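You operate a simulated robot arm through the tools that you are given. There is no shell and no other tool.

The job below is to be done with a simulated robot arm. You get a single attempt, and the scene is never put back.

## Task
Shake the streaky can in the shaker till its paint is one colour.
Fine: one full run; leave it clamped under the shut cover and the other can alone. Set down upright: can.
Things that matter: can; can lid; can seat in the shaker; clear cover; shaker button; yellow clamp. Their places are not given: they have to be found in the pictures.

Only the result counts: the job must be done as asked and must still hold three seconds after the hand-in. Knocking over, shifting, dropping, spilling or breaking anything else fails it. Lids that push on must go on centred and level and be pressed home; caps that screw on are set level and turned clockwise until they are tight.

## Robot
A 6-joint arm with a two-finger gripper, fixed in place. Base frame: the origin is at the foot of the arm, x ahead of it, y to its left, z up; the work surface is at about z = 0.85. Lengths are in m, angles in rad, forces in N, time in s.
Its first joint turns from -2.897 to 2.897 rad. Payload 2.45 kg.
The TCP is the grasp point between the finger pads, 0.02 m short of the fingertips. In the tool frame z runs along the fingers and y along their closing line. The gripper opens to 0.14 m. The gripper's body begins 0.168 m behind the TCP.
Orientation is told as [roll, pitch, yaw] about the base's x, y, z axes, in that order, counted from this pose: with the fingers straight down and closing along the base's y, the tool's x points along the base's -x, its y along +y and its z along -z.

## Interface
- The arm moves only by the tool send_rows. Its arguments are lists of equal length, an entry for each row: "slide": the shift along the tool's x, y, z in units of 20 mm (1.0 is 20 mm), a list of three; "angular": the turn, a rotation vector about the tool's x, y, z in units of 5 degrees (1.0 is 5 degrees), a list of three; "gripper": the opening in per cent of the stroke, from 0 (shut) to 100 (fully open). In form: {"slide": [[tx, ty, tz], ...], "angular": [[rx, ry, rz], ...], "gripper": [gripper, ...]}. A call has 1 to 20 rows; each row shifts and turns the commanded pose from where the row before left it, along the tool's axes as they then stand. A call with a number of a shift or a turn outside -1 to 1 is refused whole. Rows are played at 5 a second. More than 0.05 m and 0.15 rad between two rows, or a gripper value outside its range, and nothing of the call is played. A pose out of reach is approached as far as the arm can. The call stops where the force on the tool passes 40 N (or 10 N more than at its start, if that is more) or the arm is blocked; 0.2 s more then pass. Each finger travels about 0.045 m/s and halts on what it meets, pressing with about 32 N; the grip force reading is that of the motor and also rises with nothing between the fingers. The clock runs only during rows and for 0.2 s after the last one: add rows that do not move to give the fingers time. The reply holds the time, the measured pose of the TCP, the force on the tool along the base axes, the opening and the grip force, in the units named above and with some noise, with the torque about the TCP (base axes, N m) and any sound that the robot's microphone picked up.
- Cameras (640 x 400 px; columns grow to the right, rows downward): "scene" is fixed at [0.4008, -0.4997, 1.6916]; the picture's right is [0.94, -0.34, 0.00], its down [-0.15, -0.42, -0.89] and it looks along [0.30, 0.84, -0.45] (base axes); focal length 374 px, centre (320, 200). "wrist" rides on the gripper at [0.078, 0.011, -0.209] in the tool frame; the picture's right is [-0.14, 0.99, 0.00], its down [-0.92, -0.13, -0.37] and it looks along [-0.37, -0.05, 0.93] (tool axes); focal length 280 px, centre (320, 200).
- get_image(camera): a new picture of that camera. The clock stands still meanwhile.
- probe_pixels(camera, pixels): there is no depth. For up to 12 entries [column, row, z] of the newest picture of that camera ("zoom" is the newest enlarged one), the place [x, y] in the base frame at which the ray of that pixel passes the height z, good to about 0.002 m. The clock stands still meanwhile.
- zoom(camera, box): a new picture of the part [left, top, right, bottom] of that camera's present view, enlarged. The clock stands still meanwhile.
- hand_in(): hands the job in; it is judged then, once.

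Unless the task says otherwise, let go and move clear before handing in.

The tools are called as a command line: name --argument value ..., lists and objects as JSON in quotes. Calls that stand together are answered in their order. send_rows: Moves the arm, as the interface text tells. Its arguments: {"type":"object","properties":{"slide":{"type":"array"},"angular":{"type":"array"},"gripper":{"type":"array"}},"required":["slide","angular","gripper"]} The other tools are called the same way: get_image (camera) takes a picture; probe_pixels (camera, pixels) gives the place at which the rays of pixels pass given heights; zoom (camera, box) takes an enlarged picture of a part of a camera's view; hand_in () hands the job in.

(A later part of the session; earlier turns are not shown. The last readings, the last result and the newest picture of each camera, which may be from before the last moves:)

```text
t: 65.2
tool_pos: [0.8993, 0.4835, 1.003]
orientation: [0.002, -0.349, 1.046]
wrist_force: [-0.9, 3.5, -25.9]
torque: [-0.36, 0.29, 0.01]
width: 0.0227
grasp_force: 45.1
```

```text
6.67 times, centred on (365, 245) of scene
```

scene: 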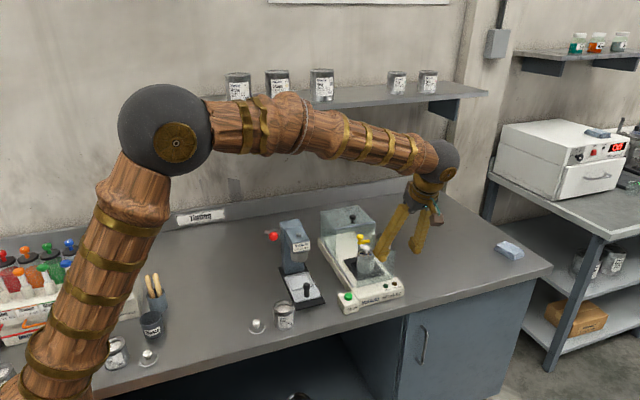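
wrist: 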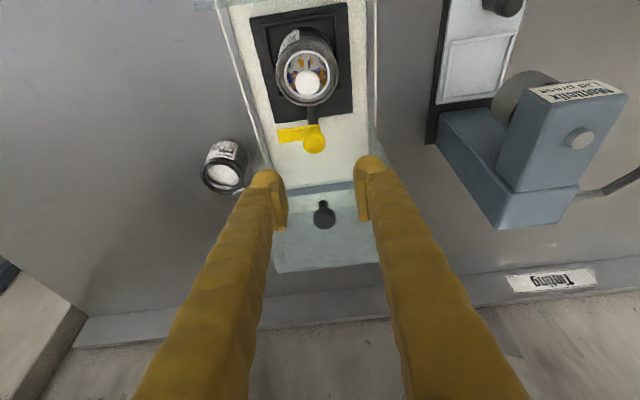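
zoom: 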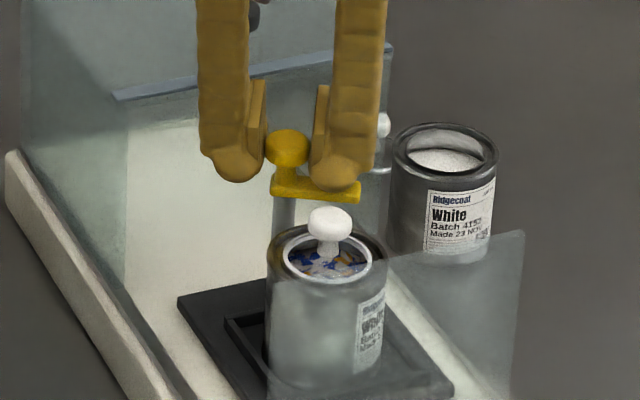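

The arm has turned 30°, and the knob slipped about 2 mm down relative to the pads. I need the plate height relative to the can rim before it reaches the can, so I'll look closer.

zoom --camera "scene" --box '[352, 230, 382, 260]'

get_image --camera "wrist"

```text
13.33 times, centred on (367, 245) of scene
```

zoom: 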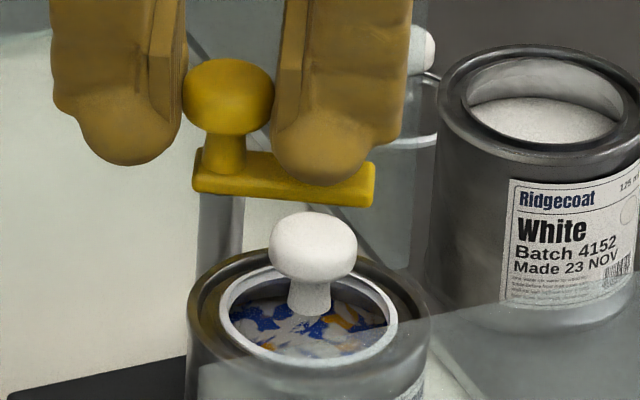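

```text
taken
```

wrist: 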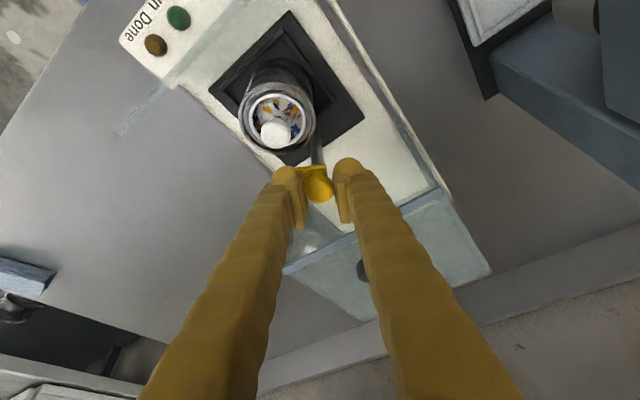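

The plate's lower edge meets the post at the same scene row as before (244.6), so the arm isn't sinking and the vertical force is just grip stress. I'll open briefly to relieve it and see that the arm stays put.

send_rows --slide '[[0, 0, 0], [0, 0, 0], [0, 0, 0]]' --angular '[[0, 0, 0], [0, 0, 0], [0, 0, 0]]' --gripper '[25, 25, 25]'

zoom --camera "scene" --box '[352, 230, 382, 260]'

zoom --camera "wrist" --box '[270, 130, 370, 260]'

```text
t: 66.0
tool_pos: [0.8991, 0.4841, 1.0042]
orientation: [0.0, -0.348, 1.047]
wrist_force: [0.4, -0.4, -0.7]
torque: [-0.03, 0.0, 0.01]
width: 0.0349
grasp_force: 0.1
```

```text
13.33 times, centred on (367, 245) of scene
```

zoom: 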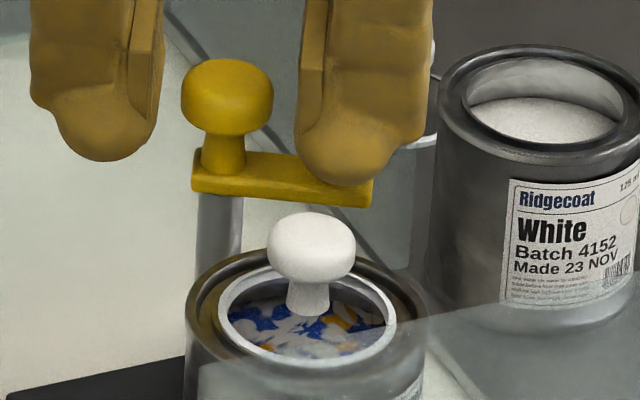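

```text
3.08 times, centred on (320, 195) of wrist
```

zoom: 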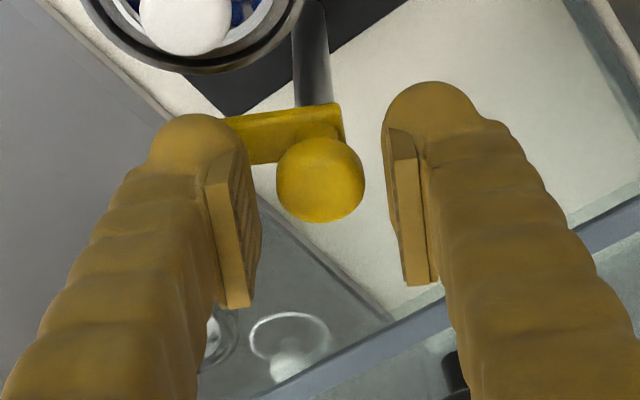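

Released, the arm stays at 30° and the same height, so it's a simple hinge and my TCP had just drifted up 2 mm. I'll lower 2 mm, regrip and turn another 30°.

send_rows --slide '[[0.034, 0, 0.094], [0, 0, 0], [0, 0, 0], [0, 0, 0], [0.0034, 0, 0.0094], [0.0034, 0, 0.0094], [0.0034, 0, 0.0094], [0.0034, 0, 0.0094], [0.0034, 0, 0.0094], [0.0034, 0, 0.0094]]' --angular '[[0, 0, 0], [0, 0, 0], [0, 0, 0], [0, 0, 0], [0.342, 0, 0.94], [0.342, 0, 0.94], [0.342, 0, 0.94], [0.342, 0, 0.94], [0.342, 0, 0.94], [0.342, 0, 0.94]]' --gripper '[25, 5, 5, 5, 5, 5, 5, 5, 5, 5]'

zoom --camera "scene" --box '[352, 230, 382, 260]'

zoom --camera "wrist" --box '[270, 130, 370, 260]'

```text
t: 68.2
tool_pos: [0.9003, 0.4855, 1.0016]
orientation: [0.002, -0.349, 0.52]
wrist_force: [-1.7, 13.4, 14.0]
torque: [0.11, 0.14, 0.01]
width: 0.0225
grasp_force: 45.0
```

```text
13.33 times, centred on (367, 245) of scene
```

zoom: 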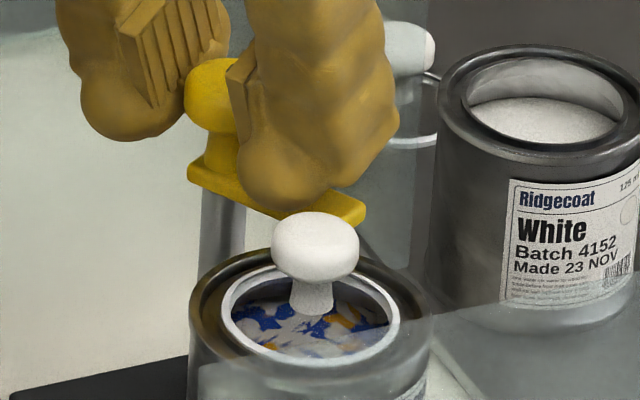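

```text
3.08 times, centred on (320, 195) of wrist
```

zoom: 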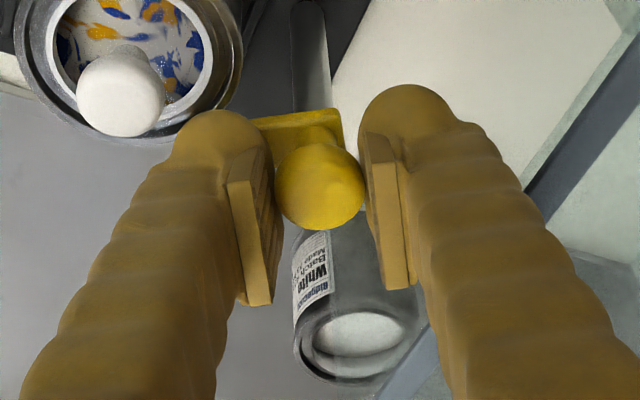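

The arm has turned 60° and is coming over the can without touching the lid knob. I'll open, regrip to relieve stress, and turn the last 30°.

send_rows --slide '[[0, 0, 0], [0, 0, 0], [0, 0, 0]]' --angular '[[0, 0, 0], [0, 0, 0], [0, 0, 0]]' --gripper '[25, 25, 25]'

get_image --camera "wrist"

zoom --camera "wrist" --box '[270, 110, 370, 240]'

```text
t: 69.0
tool_pos: [0.9006, 0.484, 0.999]
orientation: [0.0, -0.348, 0.52]
wrist_force: [-5.3, -13.4, -9.6]
torque: [-0.23, -0.2, 0.31]
width: 0.0292
grasp_force: 0.0
```

```text
taken
```

wrist: 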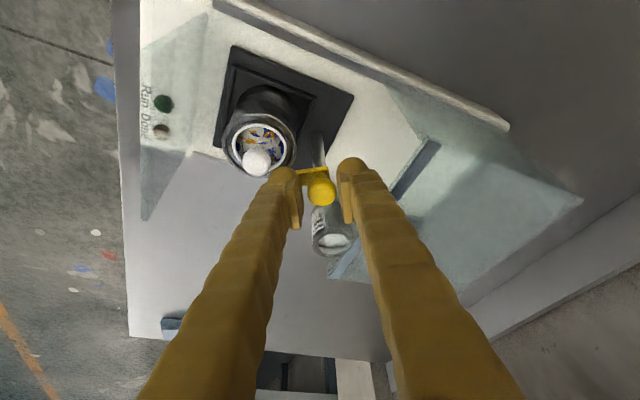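

```text
3.08 times, centred on (320, 175) of wrist
```

zoom: 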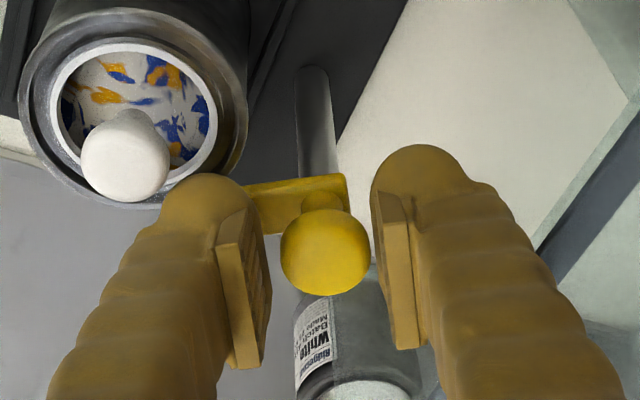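

Opening stopped at 0.029 with a -y force, so the rear finger touched the cover's front edge. I'll close back onto the knob, raise 2.5 mm off the plate, and finish the turn.

send_rows --slide '[[0, 0, 0], [-0.0427, 0, -0.1175], [0, 0, 0], [0, 0, 0], [0, 0, 0]]' --angular '[[0, 0, 0], [0, 0, 0], [0, 0, 0], [0, 0, 0], [0, 0, 0]]' --gripper '[18, 18, 18, 5, 5]'

zoom --camera "scene" --box '[335, 210, 395, 270]'

```text
t: 70.2
tool_pos: [0.8991, 0.4851, 1.0016]
orientation: [0.002, -0.347, 0.525]
wrist_force: [-1.2, 10.3, 0.8]
torque: [0.13, 0.04, 0.02]
width: 0.0229
grasp_force: 39.1
```

```text
6.67 times, centred on (365, 240) of scene
```

zoom: 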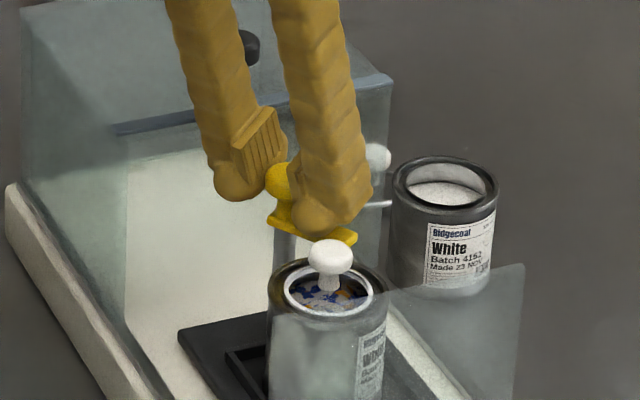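

Regripped. Now I'll do the remaining 30° of turn.

send_rows --slide '[[-0.0235, 0.0433, 0.0086], [0, 0, 0], [0, 0, 0], [0, 0, 0], [0, 0, 0], [0, 0, 0], [0, 0, 0]]' --angular '[[0, 0, 0], [0.342, 0, 0.94], [0.342, 0, 0.94], [0.342, 0, 0.94], [0.342, 0, 0.94], [0.342, 0, 0.94], [0.342, 0, 0.94]]' --gripper '[5, 5, 5, 5, 5, 5, 5]'

zoom --camera "scene" --box '[335, 210, 395, 270]'

zoom --camera "wrist" --box '[250, 110, 390, 240]'

```text
t: 71.8
tool_pos: [0.9006, 0.4851, 1.0021]
orientation: [0.001, -0.35, -0.003]
wrist_force: [-2.9, -3.8, 4.5]
torque: [-0.01, -0.4, 0.01]
width: 0.0227
grasp_force: 44.6
```

```text
6.67 times, centred on (365, 240) of scene
```

zoom: 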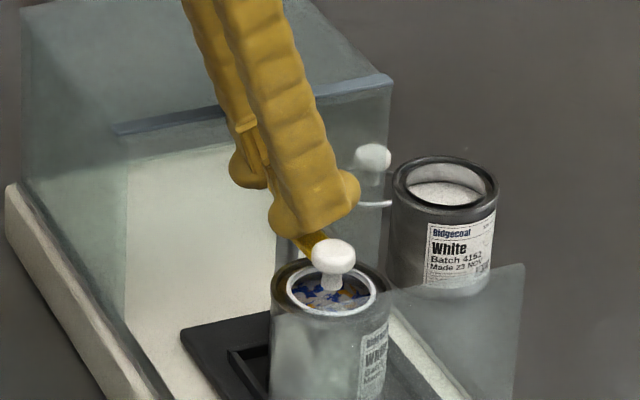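

```text
3.08 times, centred on (320, 175) of wrist
```

zoom: 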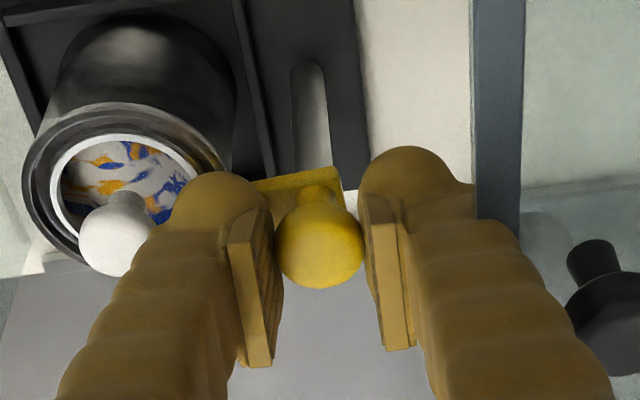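

The yaw is 0, so the arm has turned a full 90° and points over the can. I'll open slightly and back straight up to inspect.

send_rows --slide '[[0, 0, 0], [0, 0, 0], [0, 0, 0]]' --angular '[[0, 0, 0], [0, 0, 0], [0, 0, 0]]' --gripper '[21, 21, 21]'

```text
t: 72.6
tool_pos: [0.901, 0.4862, 1.0019]
orientation: [0.0, -0.348, -0.003]
wrist_force: [3.0, -5.3, -1.7]
torque: [-0.05, -0.04, 0.03]
width: 0.026
grasp_force: 0.1
```

The opening stopped at 0.026 with a small -y force, so the rear finger is again against the cover's edge. I'll shift 1.5 mm toward -y and lift straight up.

send_rows --slide '[[0, -0.075, 0], [-0.171, 0, -0.47], [-0.342, 0, -0.94], [-0.342, 0, -0.94], [-0.342, 0, -0.94], [-0.342, 0, -0.94]]' --angular '[[0, 0, 0], [0, 0, 0], [0, 0, 0], [0, 0, 0], [0, 0, 0], [0, 0, 0]]' --gripper '[20, 20, 20, 20, 20, 20]'

zoom --camera "scene" --box '[335, 210, 395, 270]'

get_image --camera "wrist"

```text
t: 74.0
tool_pos: [0.9007, 0.4852, 1.0927]
orientation: [0.0, -0.347, -0.002]
wrist_force: [0.1, 0.1, -0.6]
torque: [0.0, 0.02, 0.0]
width: 0.028
grasp_force: 0.0
```

```text
6.67 times, centred on (365, 240) of scene
```

zoom: 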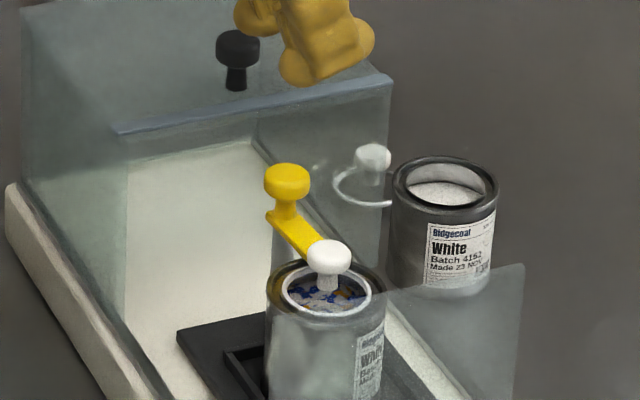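

```text
taken
```

wrist: 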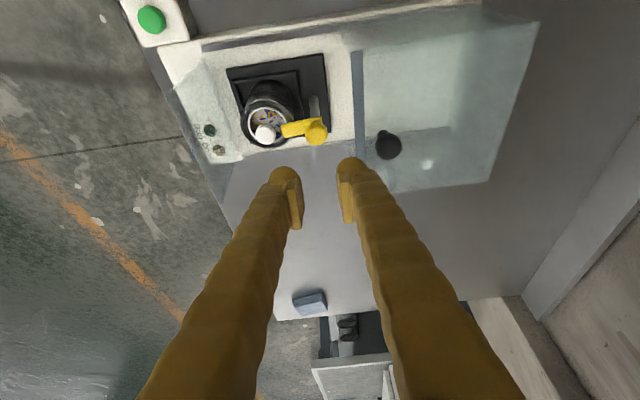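

The clamp arm now points over the can, at wrist (297,129). I'll zoom to see how it sits on the can.

zoom --camera "wrist" --box '[230, 80, 350, 170]'

zoom --camera "scene" --box '[352, 230, 382, 260]'

```text
4.44 times, centred on (290, 125) of wrist
```

zoom: 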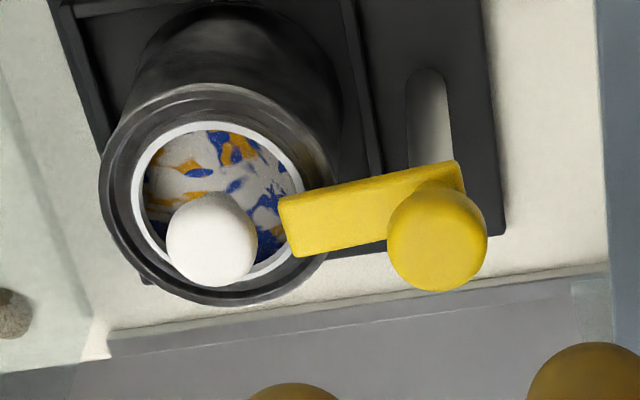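

```text
13.33 times, centred on (367, 245) of scene
```

zoom: 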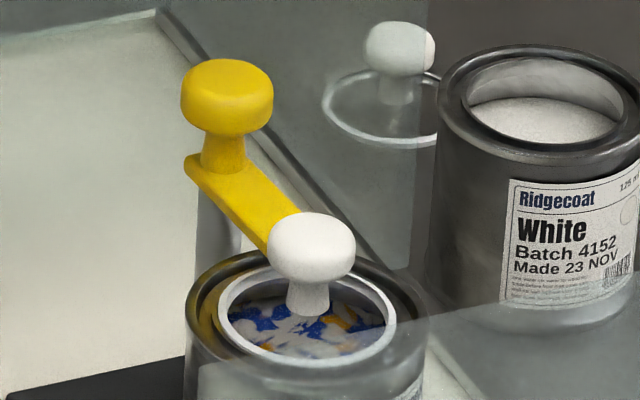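

The arm lies over the can's rim and lid edge beside the lid knob. I can't tell from the pictures whether it still needs pressing down, so I'll test gently with closed fingertips on the clamp knob, starting just above it.

send_rows --slide '[[-0.235, 0, 0.0855], [0, 0, 0], [0.342, 0, 0.94], [0.342, 0, 0.94], [0.342, 0, 0.94]]' --angular '[[0, 0, 0], [0, 0, 0], [0, 0, 0], [0, 0, 0], [0, 0, 0]]' --gripper '[0, 0, 0, 0, 0]'

zoom --camera "scene" --box '[345, 215, 385, 265]'

zoom --camera "wrist" --box '[260, 110, 380, 230]'

```text
t: 75.2
tool_pos: [0.9052, 0.4836, 1.0324]
orientation: [0.001, -0.348, -0.001]
wrist_force: [0.2, 0.4, 0.6]
torque: [-0.02, -0.01, 0.0]
width: 0.0001
grasp_force: 29.6
```

```text
8.00 times, centred on (365, 240) of scene
```

zoom: 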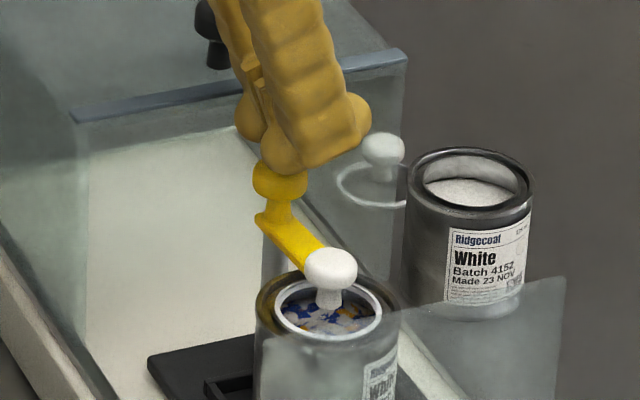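

```text
3.33 times, centred on (320, 170) of wrist
```

zoom: 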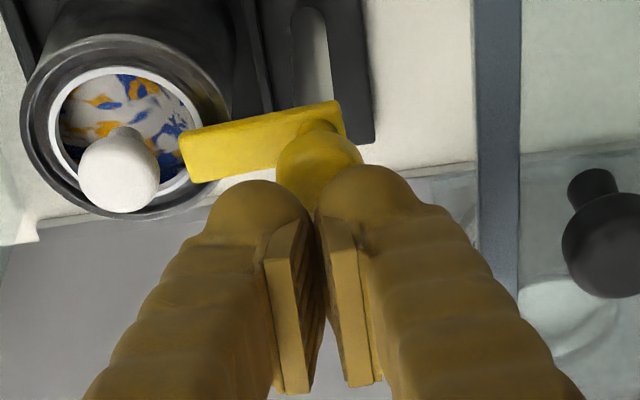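

The fingertips are just above the knob. I'll descend in 2 mm steps and watch the vertical force.

send_rows --slide '[[0.0342, 0, 0.094], [0.0342, 0, 0.094], [0.0342, 0, 0.094], [0.0342, 0, 0.094]]' --angular '[[0, 0, 0], [0, 0, 0], [0, 0, 0], [0, 0, 0]]' --gripper '[0, 0, 0, 0]'

```text
t: 76.2
tool_pos: [0.9045, 0.484, 1.0241]
orientation: [0.0, -0.349, -0.004]
wrist_force: [0.0, 0.6, -0.2]
torque: [0.01, 0.0, -0.04]
width: 0.0001
grasp_force: 29.5
```

send_rows --slide '[[0.0342, 0, 0.094], [0.0171, 0, 0.047], [0.0171, 0, 0.047]]' --angular '[[0, 0, 0], [0, 0, 0], [0, 0, 0]]' --gripper '[0, 0, 0]'

```text
t: 77.0
tool_pos: [0.9062, 0.4837, 1.0233]
orientation: [0.003, -0.349, -0.001]
wrist_force: [-2.2, -9.4, 27.7]
torque: [-0.21, 0.21, 0.06]
width: 0.0062
grasp_force: 29.4
```

The knob pushes back with 28 N and does not move, so the clamp has no downward travel and is a plain swing arm. I'll back off straight up and re-check the can and clamp.

send_rows --slide '[[-0.0684, 0, -0.188], [-0.342, 0, -0.94], [-0.342, 0, -0.94], [-0.342, 0, -0.94], [-0.342, 0, -0.94], [-0.342, 0, -0.94]]' --angular '[[0, 0, 0], [0, 0, 0], [0, 0, 0], [0, 0, 0], [0, 0, 0], [0, 0, 0]]' --gripper '[0, 0, 0, 0, 0, 0]'

get_image --camera "wrist"

zoom --camera "scene" --box '[345, 230, 395, 290]'

zoom --camera "wrist" --box '[220, 60, 400, 190]'

```text
t: 78.4
tool_pos: [0.9052, 0.4855, 1.1229]
orientation: [0.0, -0.35, 0.001]
wrist_force: [-0.4, 0.0, -0.1]
torque: [-0.03, 0.05, 0.01]
width: 0.0
grasp_force: 29.2
```

```text
taken
```

wrist: 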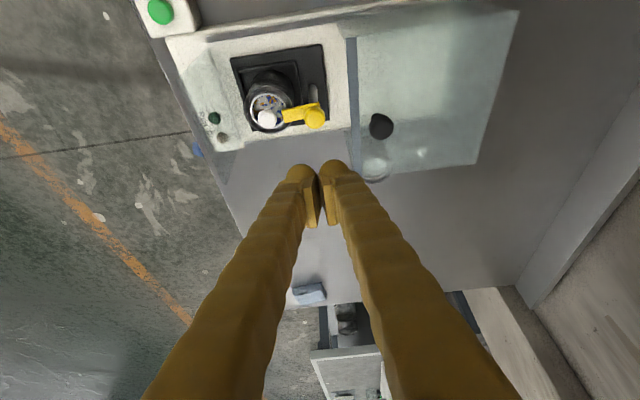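

```text
6.67 times, centred on (370, 260) of scene
```

zoom: 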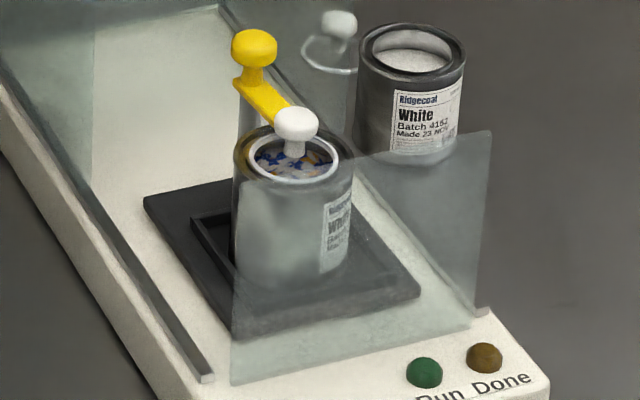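

```text
3.08 times, centred on (310, 125) of wrist
```

zoom: 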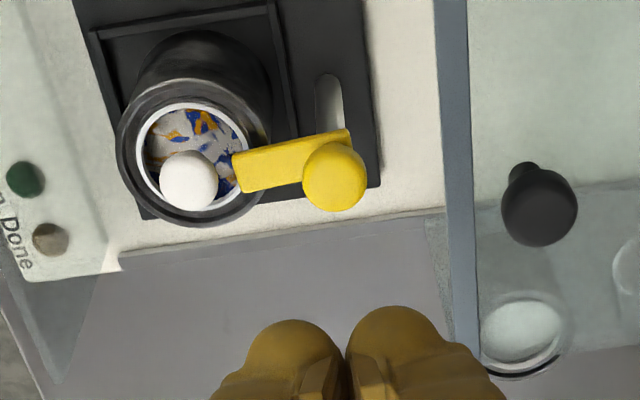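

The clamp arm points squarely onto the can and nothing else has moved. Next is the cover: I'll measure its black knob at wrist (381,127).

probe_pixels --camera "wrist" --pixels '[[381.3, 126.6, 1.03], [381.3, 126.6, 1.045], [381.3, 126.6, 1.06], [349, 60, 1.02], [352, 120, 1.02], [362, 150, 1.02]]'

zoom --camera "scene" --box '[325, 200, 385, 260]'

```text
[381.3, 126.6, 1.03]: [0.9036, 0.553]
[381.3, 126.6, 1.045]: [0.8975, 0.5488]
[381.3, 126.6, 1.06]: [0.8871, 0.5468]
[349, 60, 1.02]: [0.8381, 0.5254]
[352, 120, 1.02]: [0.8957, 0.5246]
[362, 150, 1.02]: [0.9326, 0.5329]
```

```text
6.67 times, centred on (355, 230) of scene
```

zoom: 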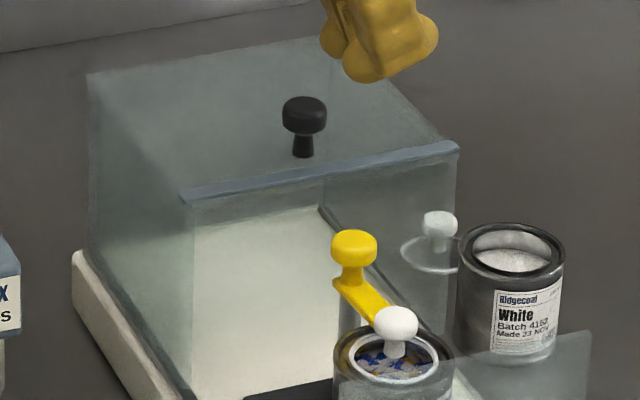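

The cover knob is at about (0.8985, 0.549), with its disc at z ≈ 1.035–1.05 on the cover top at 1.02. I'll move over it with the fingers open in front and behind, then descend to TCP z 1.05.

send_rows --slide '[[0.079, 0.794, -0.0286], [0.079, 0.794, -0.0286], [0.079, 0.794, -0.0286], [0.079, 0.794, -0.0286], [0, 0, 0], [0.312, 0, 0.858], [0.312, 0, 0.858], [0.312, 0, 0.858]]' --angular '[[0, 0, 0], [0, 0, 0], [0, 0, 0], [0, 0, 0], [0, 0, 0], [0, 0, 0], [0, 0, 0], [0, 0, 0]]' --gripper '[36, 36, 36, 36, 36, 36, 36, 36]'

zoom --camera "wrist" --box '[260, 120, 390, 250]'

zoom --camera "scene" --box '[325, 190, 385, 250]'

```text
t: 80.2
tool_pos: [0.898, 0.547, 1.0708]
orientation: [0.0, -0.348, -0.003]
wrist_force: [-1.7, -0.4, 0.8]
torque: [-0.03, 0.02, 0.04]
width: 0.0502
grasp_force: 0.1
```

```text
3.08 times, centred on (325, 185) of wrist
```

zoom: 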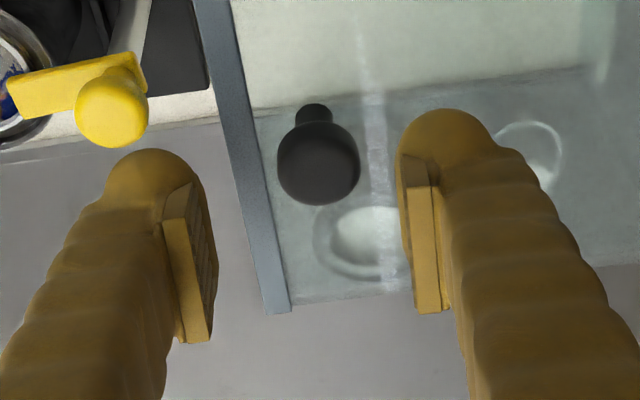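

```text
6.67 times, centred on (355, 220) of scene
```

zoom: 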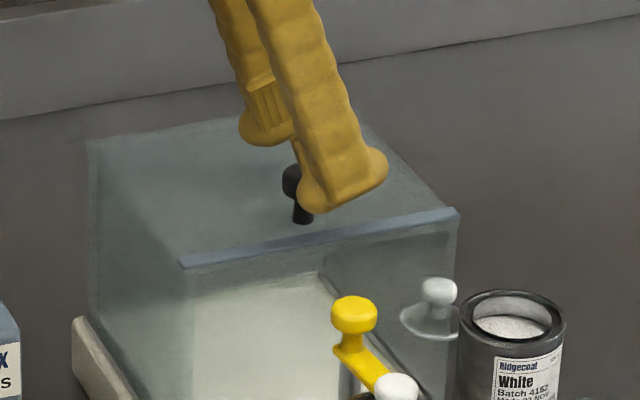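

The knob appears 5 mm to the +y side of my centre, so I'll correct by 5 mm and descend to z 1.05.

send_rows --slide '[[0.094, 0.25, -0.034], [0.119, 0, 0.326], [0.119, 0, 0.326], [0.119, 0, 0.326]]' --angular '[[0, 0, 0], [0, 0, 0], [0, 0, 0], [0, 0, 0]]' --gripper '[36, 36, 36, 36]'

zoom --camera "wrist" --box '[260, 120, 390, 250]'

zoom --camera "scene" --box '[325, 190, 385, 250]'

```text
t: 81.2
tool_pos: [0.8961, 0.5518, 1.0483]
orientation: [0.0, -0.35, -0.003]
wrist_force: [-0.5, 0.3, -0.4]
torque: [0.03, -0.05, 0.01]
width: 0.0504
grasp_force: 0.1
```

```text
3.08 times, centred on (325, 185) of wrist
```

zoom: 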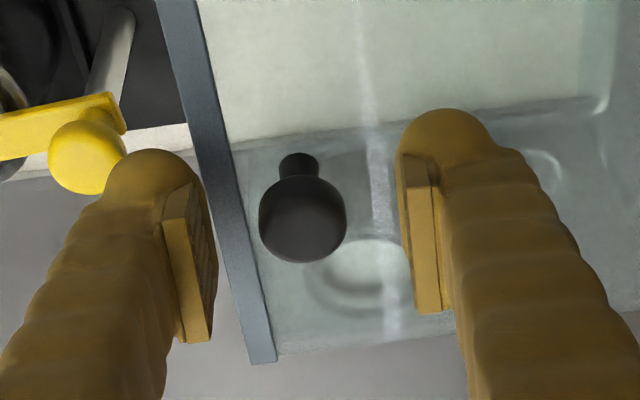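

```text
6.67 times, centred on (355, 220) of scene
```

zoom: 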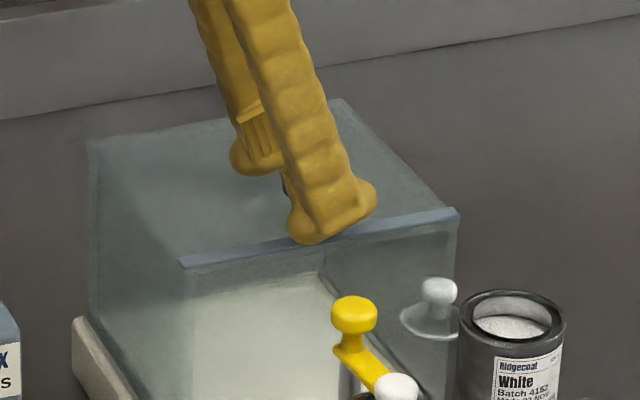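

The knob is centred between the fingers at zoom (303,220). I'll close on it.

send_rows --slide '[[0, 0, 0], [0, 0, 0], [0, 0, 0], [0, 0, 0]]' --angular '[[0, 0, 0], [0, 0, 0], [0, 0, 0], [0, 0, 0]]' --gripper '[5, 5, 5, 5]'

zoom --camera "wrist" --box '[260, 120, 390, 250]'

```text
t: 82.2
tool_pos: [0.8949, 0.5517, 1.0482]
orientation: [0.0, -0.349, -0.002]
wrist_force: [-1.5, -12.9, -0.6]
torque: [-0.08, 0.03, -0.1]
width: 0.0226
grasp_force: 44.3
```

```text
3.08 times, centred on (325, 185) of wrist
```

zoom: 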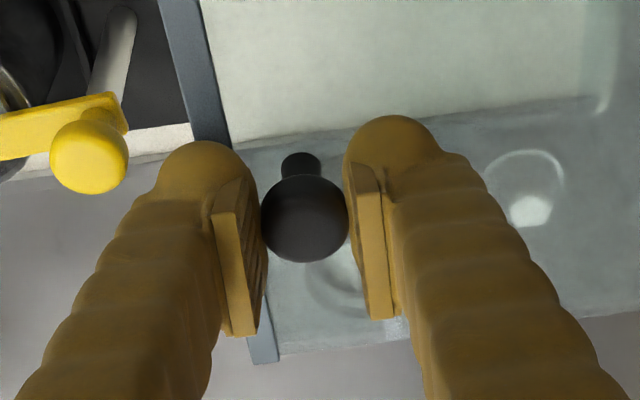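

The cover knob is gripped. I'll pull the cover toward -y, slowly at first.

send_rows --slide '[[0, -0.25, 0], [0, -0.5, 0], [0, -0.5, 0]]' --angular '[[0, 0, 0], [0, 0, 0], [0, 0, 0]]' --gripper '[5, 5, 5]'

zoom --camera "scene" --box '[325, 200, 405, 300]'

```text
t: 83.0
tool_pos: [0.8961, 0.5275, 1.0477]
orientation: [0.001, -0.349, -0.002]
wrist_force: [6.5, -0.3, -5.5]
torque: [0.02, 0.12, -0.07]
width: 0.0227
grasp_force: 45.6
```

```text
4.00 times, centred on (365, 250) of scene
```

zoom: 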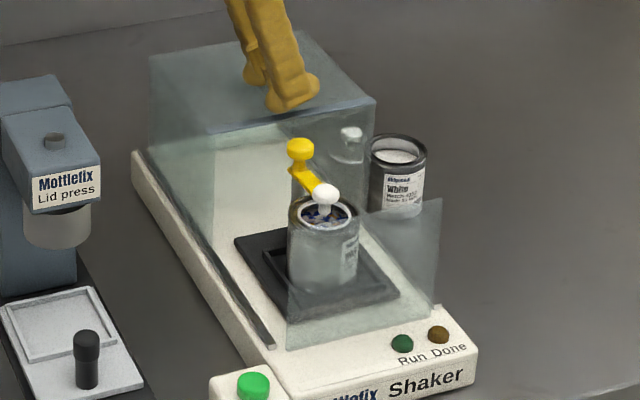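

The cover slides freely (25 mm so far). I'll keep pulling another 0.10 m.

send_rows --slide '[[0, -0.8, 0], [0, -0.8, 0], [0, -0.8, 0], [0, -0.8, 0], [0, -0.8, 0], [0, -0.8, 0]]' --angular '[[0, 0, 0], [0, 0, 0], [0, 0, 0], [0, 0, 0], [0, 0, 0], [0, 0, 0]]' --gripper '[5, 5, 5, 5, 5, 5]'

zoom --camera "scene" --box '[325, 200, 405, 300]'

```text
t: 84.4
tool_pos: [0.8935, 0.4319, 1.0491]
orientation: [0.002, -0.35, -0.001]
wrist_force: [30.9, 1.4, -0.7]
torque: [-0.01, -0.32, -0.01]
width: 0.0229
grasp_force: 44.8
```

```text
4.00 times, centred on (365, 250) of scene
```

zoom: 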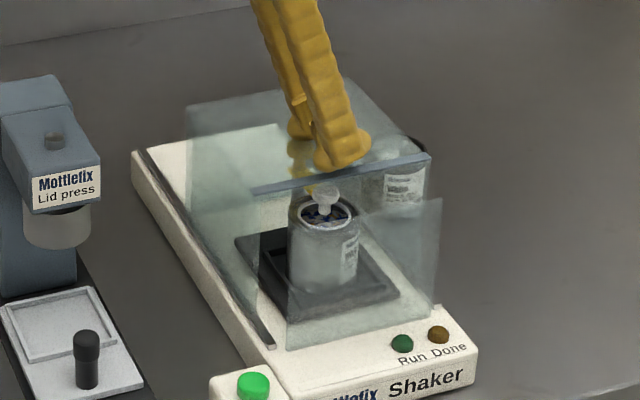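

The cover has advanced to knob y ≈ 0.432, but a side force of 31 N in +x has built up. I'll shift 2.5 mm toward +x to relieve it before going on.

send_rows --slide '[[-0.1175, 0, 0.0428], [0, 0, 0]]' --angular '[[0, 0, 0], [0, 0, 0]]' --gripper '[5, 5]'

```text
t: 85.0
tool_pos: [0.8959, 0.432, 1.0485]
orientation: [0.0, -0.345, 0.0]
wrist_force: [-29.8, 0.8, 8.5]
torque: [0.01, 0.31, -0.03]
width: 0.0228
grasp_force: 45.3
```

The force flipped to -30 N, so neutral is about halfway. I'll move back 1.2 mm and continue the slide in smaller rows.

send_rows --slide '[[0.0564, 0, -0.0205], [0, -0.4, 0], [0, -0.4, 0], [0, -0.4, 0], [0, -0.4, 0]]' --angular '[[0, 0, 0], [0, 0, 0], [0, 0, 0], [0, 0, 0], [0, 0, 0]]' --gripper '[5, 5, 5, 5, 5]'

zoom --camera "scene" --box '[325, 200, 405, 300]'

```text
t: 86.2
tool_pos: [0.896, 0.3977, 1.0472]
orientation: [0.0, -0.347, 0.0]
wrist_force: [-10.2, -0.6, -17.7]
torque: [0.05, 0.37, -0.06]
width: 0.0229
grasp_force: 45.2
```

```text
4.00 times, centred on (365, 250) of scene
```

zoom: 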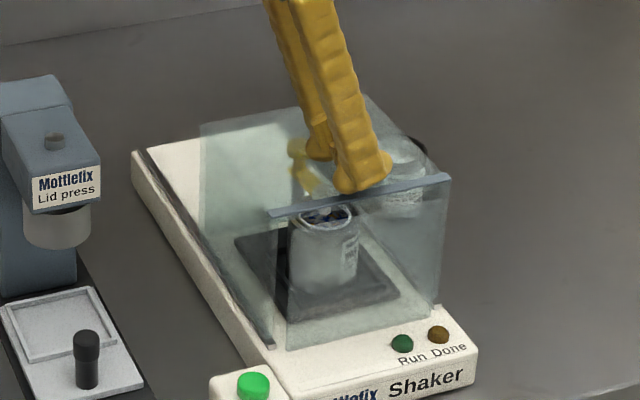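

The cover is nearly shut (knob y 0.398) and its front beam is close to the panel top. I'll go on in 3 mm steps until it meets the stop.

send_rows --slide '[[0, -0.15, 0], [0, -0.15, 0], [0, -0.15, 0]]' --angular '[[0, 0, 0], [0, 0, 0], [0, 0, 0]]' --gripper '[5, 5, 5]'

```text
t: 87.0
tool_pos: [0.8978, 0.3917, 1.0495]
orientation: [0.002, -0.349, 0.001]
wrist_force: [-13.4, 18.4, -28.1]
torque: [0.08, 0.27, 0.09]
width: 0.0227
grasp_force: 45.1
```

A +y reaction of 18 N at knob y 0.392 says the cover met its stop. I'll check the gap in the picture.

zoom --camera "scene" --box '[345, 235, 405, 295]'

get_image --camera "wrist"

zoom --camera "wrist" --box '[200, 60, 400, 240]'

```text
6.67 times, centred on (375, 265) of scene
```

zoom: 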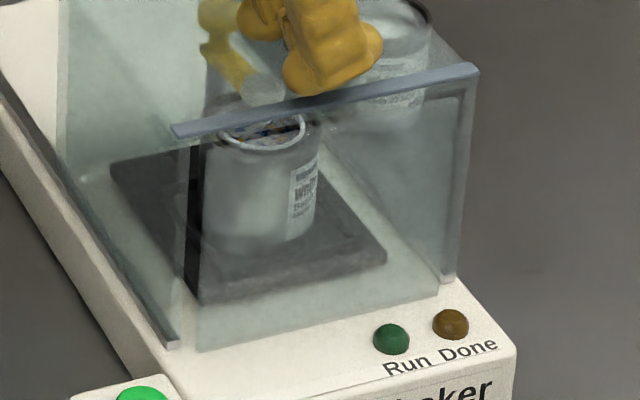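

```text
taken
```

wrist: 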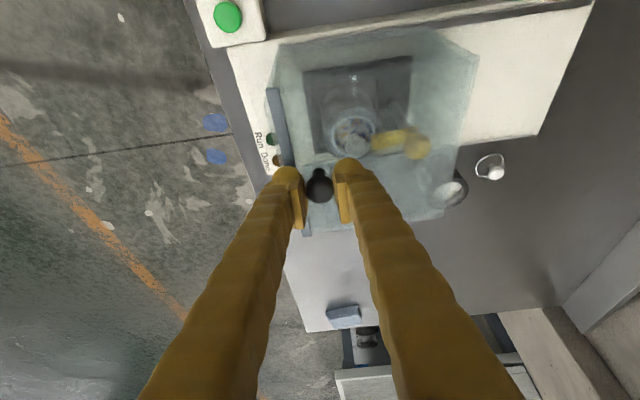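

```text
2.22 times, centred on (300, 150) of wrist
```

zoom: 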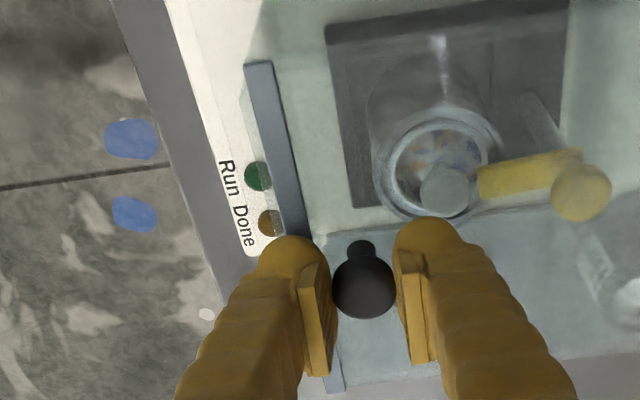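

The cover reaches the front panel and encloses the can. I'll push 2 mm more to confirm it's hard against the stop.

send_rows --slide '[[0, -0.1, 0], [0, 0, 0]]' --angular '[[0, 0, 0], [0, 0, 0]]' --gripper '[5, 5]'

```text
t: 87.4
tool_pos: [0.8968, 0.3907, 1.0483]
orientation: [0.003, -0.35, 0.001]
wrist_force: [1.0, 5.7, -5.1]
torque: [0.09, -0.01, 0.0]
width: 0.0228
grasp_force: 44.1
stopped in row 2: the force on the tool passed its limit at 50 N (the readings are from after the stop); the commanded pose is now the measured one
```

The force limit tripped at y 0.391, so the cover is hard against its stop. I'll open and lift off the knob.

send_rows --slide '[[0, 0, 0], [0, 0, 0], [0, 0, 0], [-0.342, 0, -0.94], [-0.342, 0, -0.94], [-0.342, 0, -0.94], [-0.342, 0, -0.94], [-0.342, 0, -0.94]]' --angular '[[0, 0, 0], [0, 0, 0], [0, 0, 0], [0, 0, 0], [0, 0, 0], [0, 0, 0], [0, 0, 0], [0, 0, 0]]' --gripper '[36, 36, 36, 36, 36, 36, 36, 36]'

get_image --camera "wrist"

zoom --camera "scene" --box '[325, 205, 415, 305]'

zoom --camera "wrist" --box '[200, 40, 400, 200]'

```text
t: 89.2
tool_pos: [0.8966, 0.3888, 1.1492]
orientation: [0.003, -0.35, -0.001]
wrist_force: [0.3, 0.2, -0.8]
torque: [0.0, -0.01, 0.01]
width: 0.0507
grasp_force: 0.0
```

```text
taken
```

wrist: 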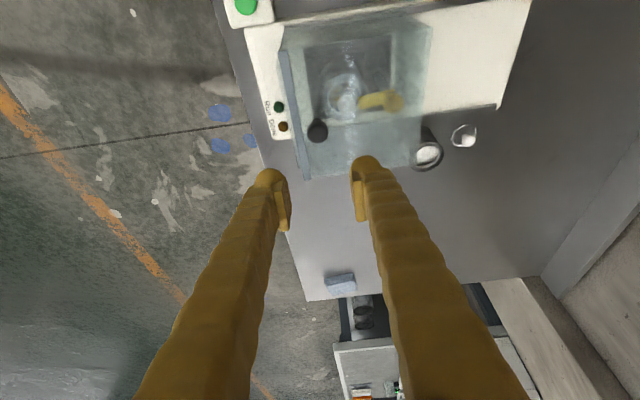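

```text
4.00 times, centred on (370, 255) of scene
```

zoom: 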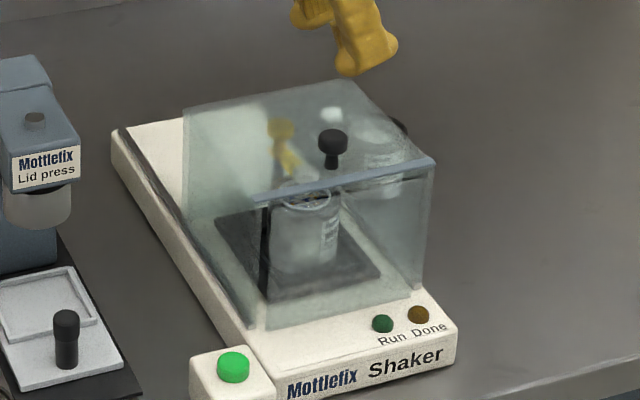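

```text
2.50 times, centred on (300, 120) of wrist
```

zoom: 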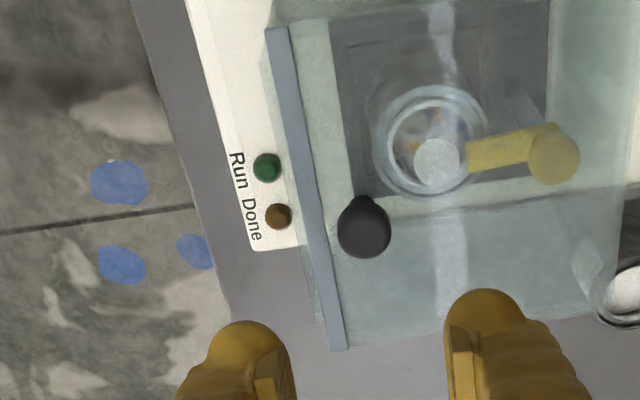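

The cover is shut with the can clamped underneath, and the other can is untouched. Next I'll move over the Start button and bring the tool vertical with the fingers closed.

send_rows --slide '[[0.851, -0.548, -0.31], [0.851, -0.548, -0.31], [0.851, -0.548, -0.31], [0.851, -0.548, -0.31], [0.851, -0.548, -0.31], [0.851, -0.548, -0.31], [0, 0, 0], [0, 0, 0], [0, 0, 0], [0, 0, 0]]' --angular '[[0, 0, 0], [0, 0, 0], [0, 0, 0], [0, 0, 0], [0, 0, 0], [0, 0, 0], [0, 1, 0], [0, 1, 0], [0, 1, 0], [0, 1, 0]]' --gripper '[0, 0, 0, 0, 0, 0, 0, 0, 0, 0]'

get_image --camera "wrist"

zoom --camera "scene" --box '[320, 200, 420, 320]'

```text
t: 91.4
tool_pos: [0.7875, 0.3253, 1.1503]
orientation: [0.003, 0.0, 0.003]
wrist_force: [0.8, -0.3, -0.4]
torque: [-0.01, -0.03, 0.02]
width: 0.0
grasp_force: 29.2
```

```text
taken
```

wrist: 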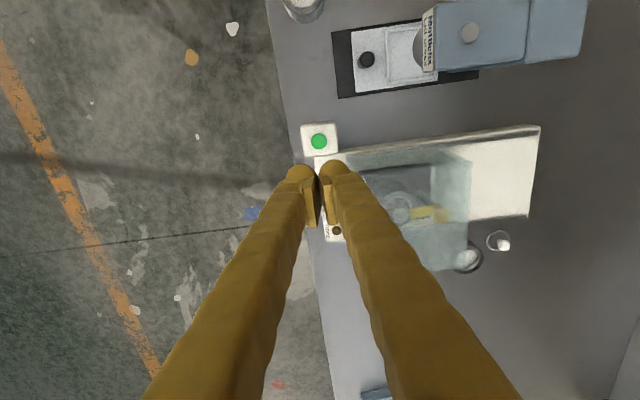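

```text
3.33 times, centred on (370, 260) of scene
```

zoom: 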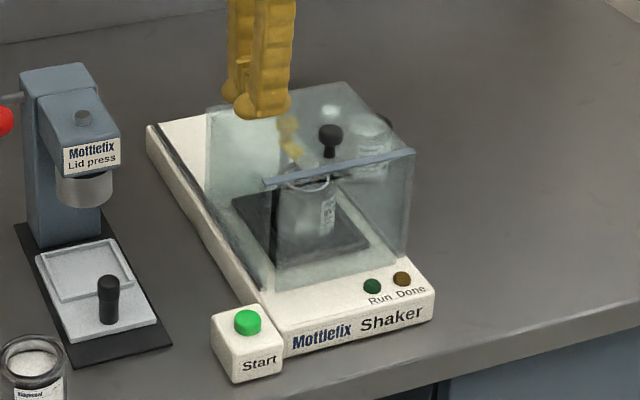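

The Start button shows at wrist (319,142). I'll probe it from both views.

probe_pixels --camera "wrist" --pixels '[[319, 142, 0.88], [319, 142, 0.9], [319, 142, 0.92]]'

probe_pixels --camera "scene" --pixels '[[348.5, 296, 0.88], [348.5, 296, 0.9], [348.5, 296, 0.92]]'

```text
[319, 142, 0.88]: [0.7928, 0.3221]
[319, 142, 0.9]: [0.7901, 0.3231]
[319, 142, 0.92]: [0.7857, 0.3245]
```

```text
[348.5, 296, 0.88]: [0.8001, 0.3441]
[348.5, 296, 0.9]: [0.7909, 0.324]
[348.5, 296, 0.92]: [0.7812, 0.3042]
```

The button top is at (0.790, 0.3233, 0.901). I'll align and descend to just above it (TCP z ≈ 0.94).

send_rows --slide '[[-0.125, -0.1, 1], [0, 0, 1], [0, 0, 1], [0, 0, 1], [0, 0, 1], [0, 0, 1], [0, 0, 1], [0, 0, 1], [0, 0, 1], [0, 0, 1], [0, 0, 0.5]]' --angular '[[0, 0, 0], [0, 0, 0], [0, 0, 0], [0, 0, 0], [0, 0, 0], [0, 0, 0], [0, 0, 0], [0, 0, 0], [0, 0, 0], [0, 0, 0], [0, 0, 0]]' --gripper '[0, 0, 0, 0, 0, 0, 0, 0, 0, 0, 0]'

zoom --camera "scene" --box '[320, 230, 420, 330]'

get_image --camera "wrist"

```text
t: 93.8
tool_pos: [0.7907, 0.3247, 0.9382]
orientation: [0.003, 0.0, 0.002]
wrist_force: [0.3, -0.2, 0.5]
torque: [0.0, 0.02, 0.0]
width: 0.0
grasp_force: 29.1
```

```text
4.00 times, centred on (370, 280) of scene
```

zoom: 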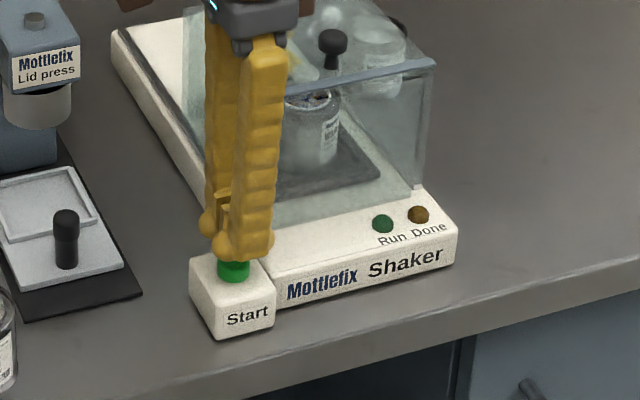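

```text
taken
```

wrist: 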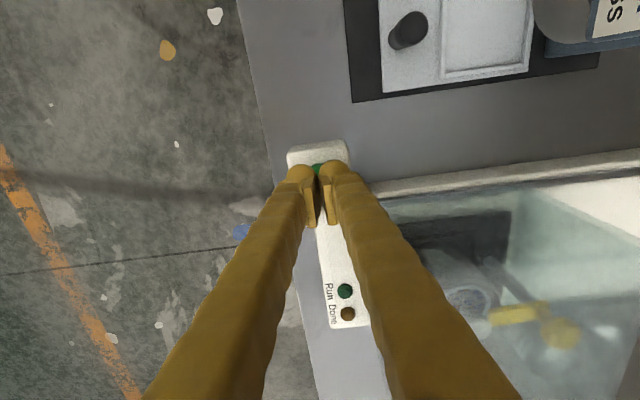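

The fingertips are over the green button. I'll press down in small steps, watching the force and the Run light.

send_rows --slide '[[0, 0, 0.2], [0, 0, 0.2], [0, 0, 0.2], [0, 0, 0.1], [0, 0, 0.1]]' --angular '[[0, 0, 0], [0, 0, 0], [0, 0, 0], [0, 0, 0], [0, 0, 0]]' --gripper '[0, 0, 0, 0, 0]'

zoom --camera "scene" --box '[320, 230, 420, 330]'

```text
t: 95.0
tool_pos: [0.7917, 0.3245, 0.9227]
orientation: [0.004, 0.001, 0.003]
wrist_force: [0.2, 1.1, 0.5]
torque: [0.01, -0.03, 0.03]
width: 0.0
grasp_force: 29.7
```

```text
4.00 times, centred on (370, 280) of scene
```

zoom: 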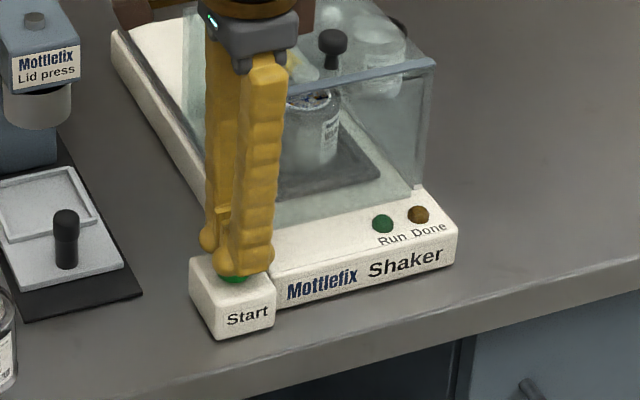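

No contact force yet at TCP z 0.9227, and both lights are dark. I'll continue down in 2 mm steps.

send_rows --slide '[[0, 0, 0.1], [0, 0, 0.1], [0, 0, 0.1]]' --angular '[[0, 0, 0], [0, 0, 0], [0, 0, 0]]' --gripper '[0, 0, 0]'

zoom --camera "scene" --box '[320, 230, 420, 330]'

```text
t: 95.8
tool_pos: [0.7907, 0.3224, 0.9184]
orientation: [0.003, 0.0, 0.0]
wrist_force: [-0.7, 0.1, 1.9]
torque: [0.0, 0.01, 0.02]
width: 0.006
grasp_force: 29.3
heard: click
```

```text
4.00 times, centred on (370, 280) of scene
```

zoom: 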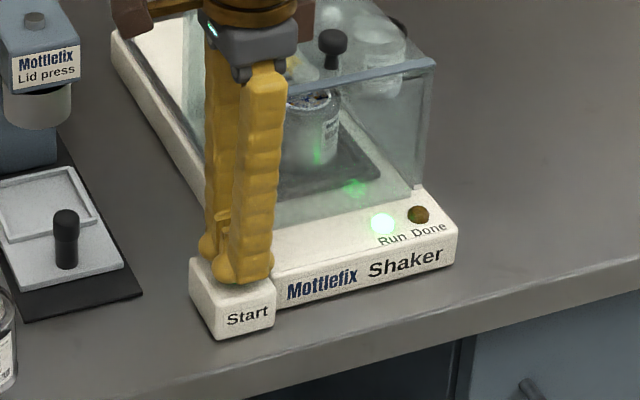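

A click was heard and the Run light is on. I'll lift straight off the button and wait clear for the run to finish.

send_rows --slide '[[0, 0, -0.5], [0, 0, -1], [0, 0, -1], [0, 0, -1], [0, 0, -1], [0, 0, -1], [0, 0, -1], [0, 0, -1]]' --angular '[[0, 0, 0], [0, 0, 0], [0, 0, 0], [0, 0, 0], [0, 0, 0], [0, 0, 0], [0, 0, 0], [0, 0, 0]]' --gripper '[0, 0, 0, 0, 0, 0, 0, 0]'

zoom --camera "scene" --box '[320, 210, 420, 310]'

```text
t: 97.6
tool_pos: [0.7923, 0.3223, 1.0683]
orientation: [0.005, 0.0, 0.001]
wrist_force: [-0.5, 0.4, 0.3]
torque: [0.05, -0.01, 0.01]
width: 0.0
grasp_force: 29.5
```

```text
4.00 times, centred on (370, 260) of scene
```

zoom: 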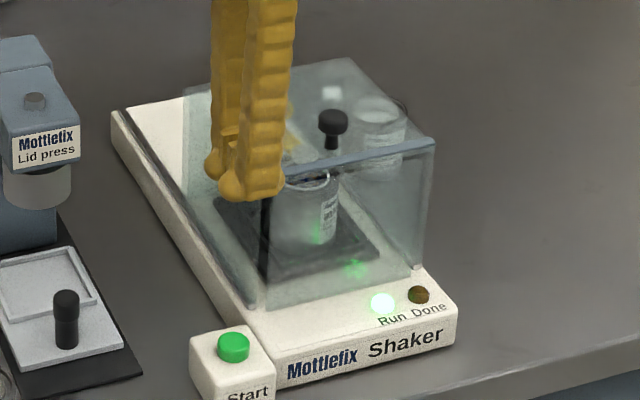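

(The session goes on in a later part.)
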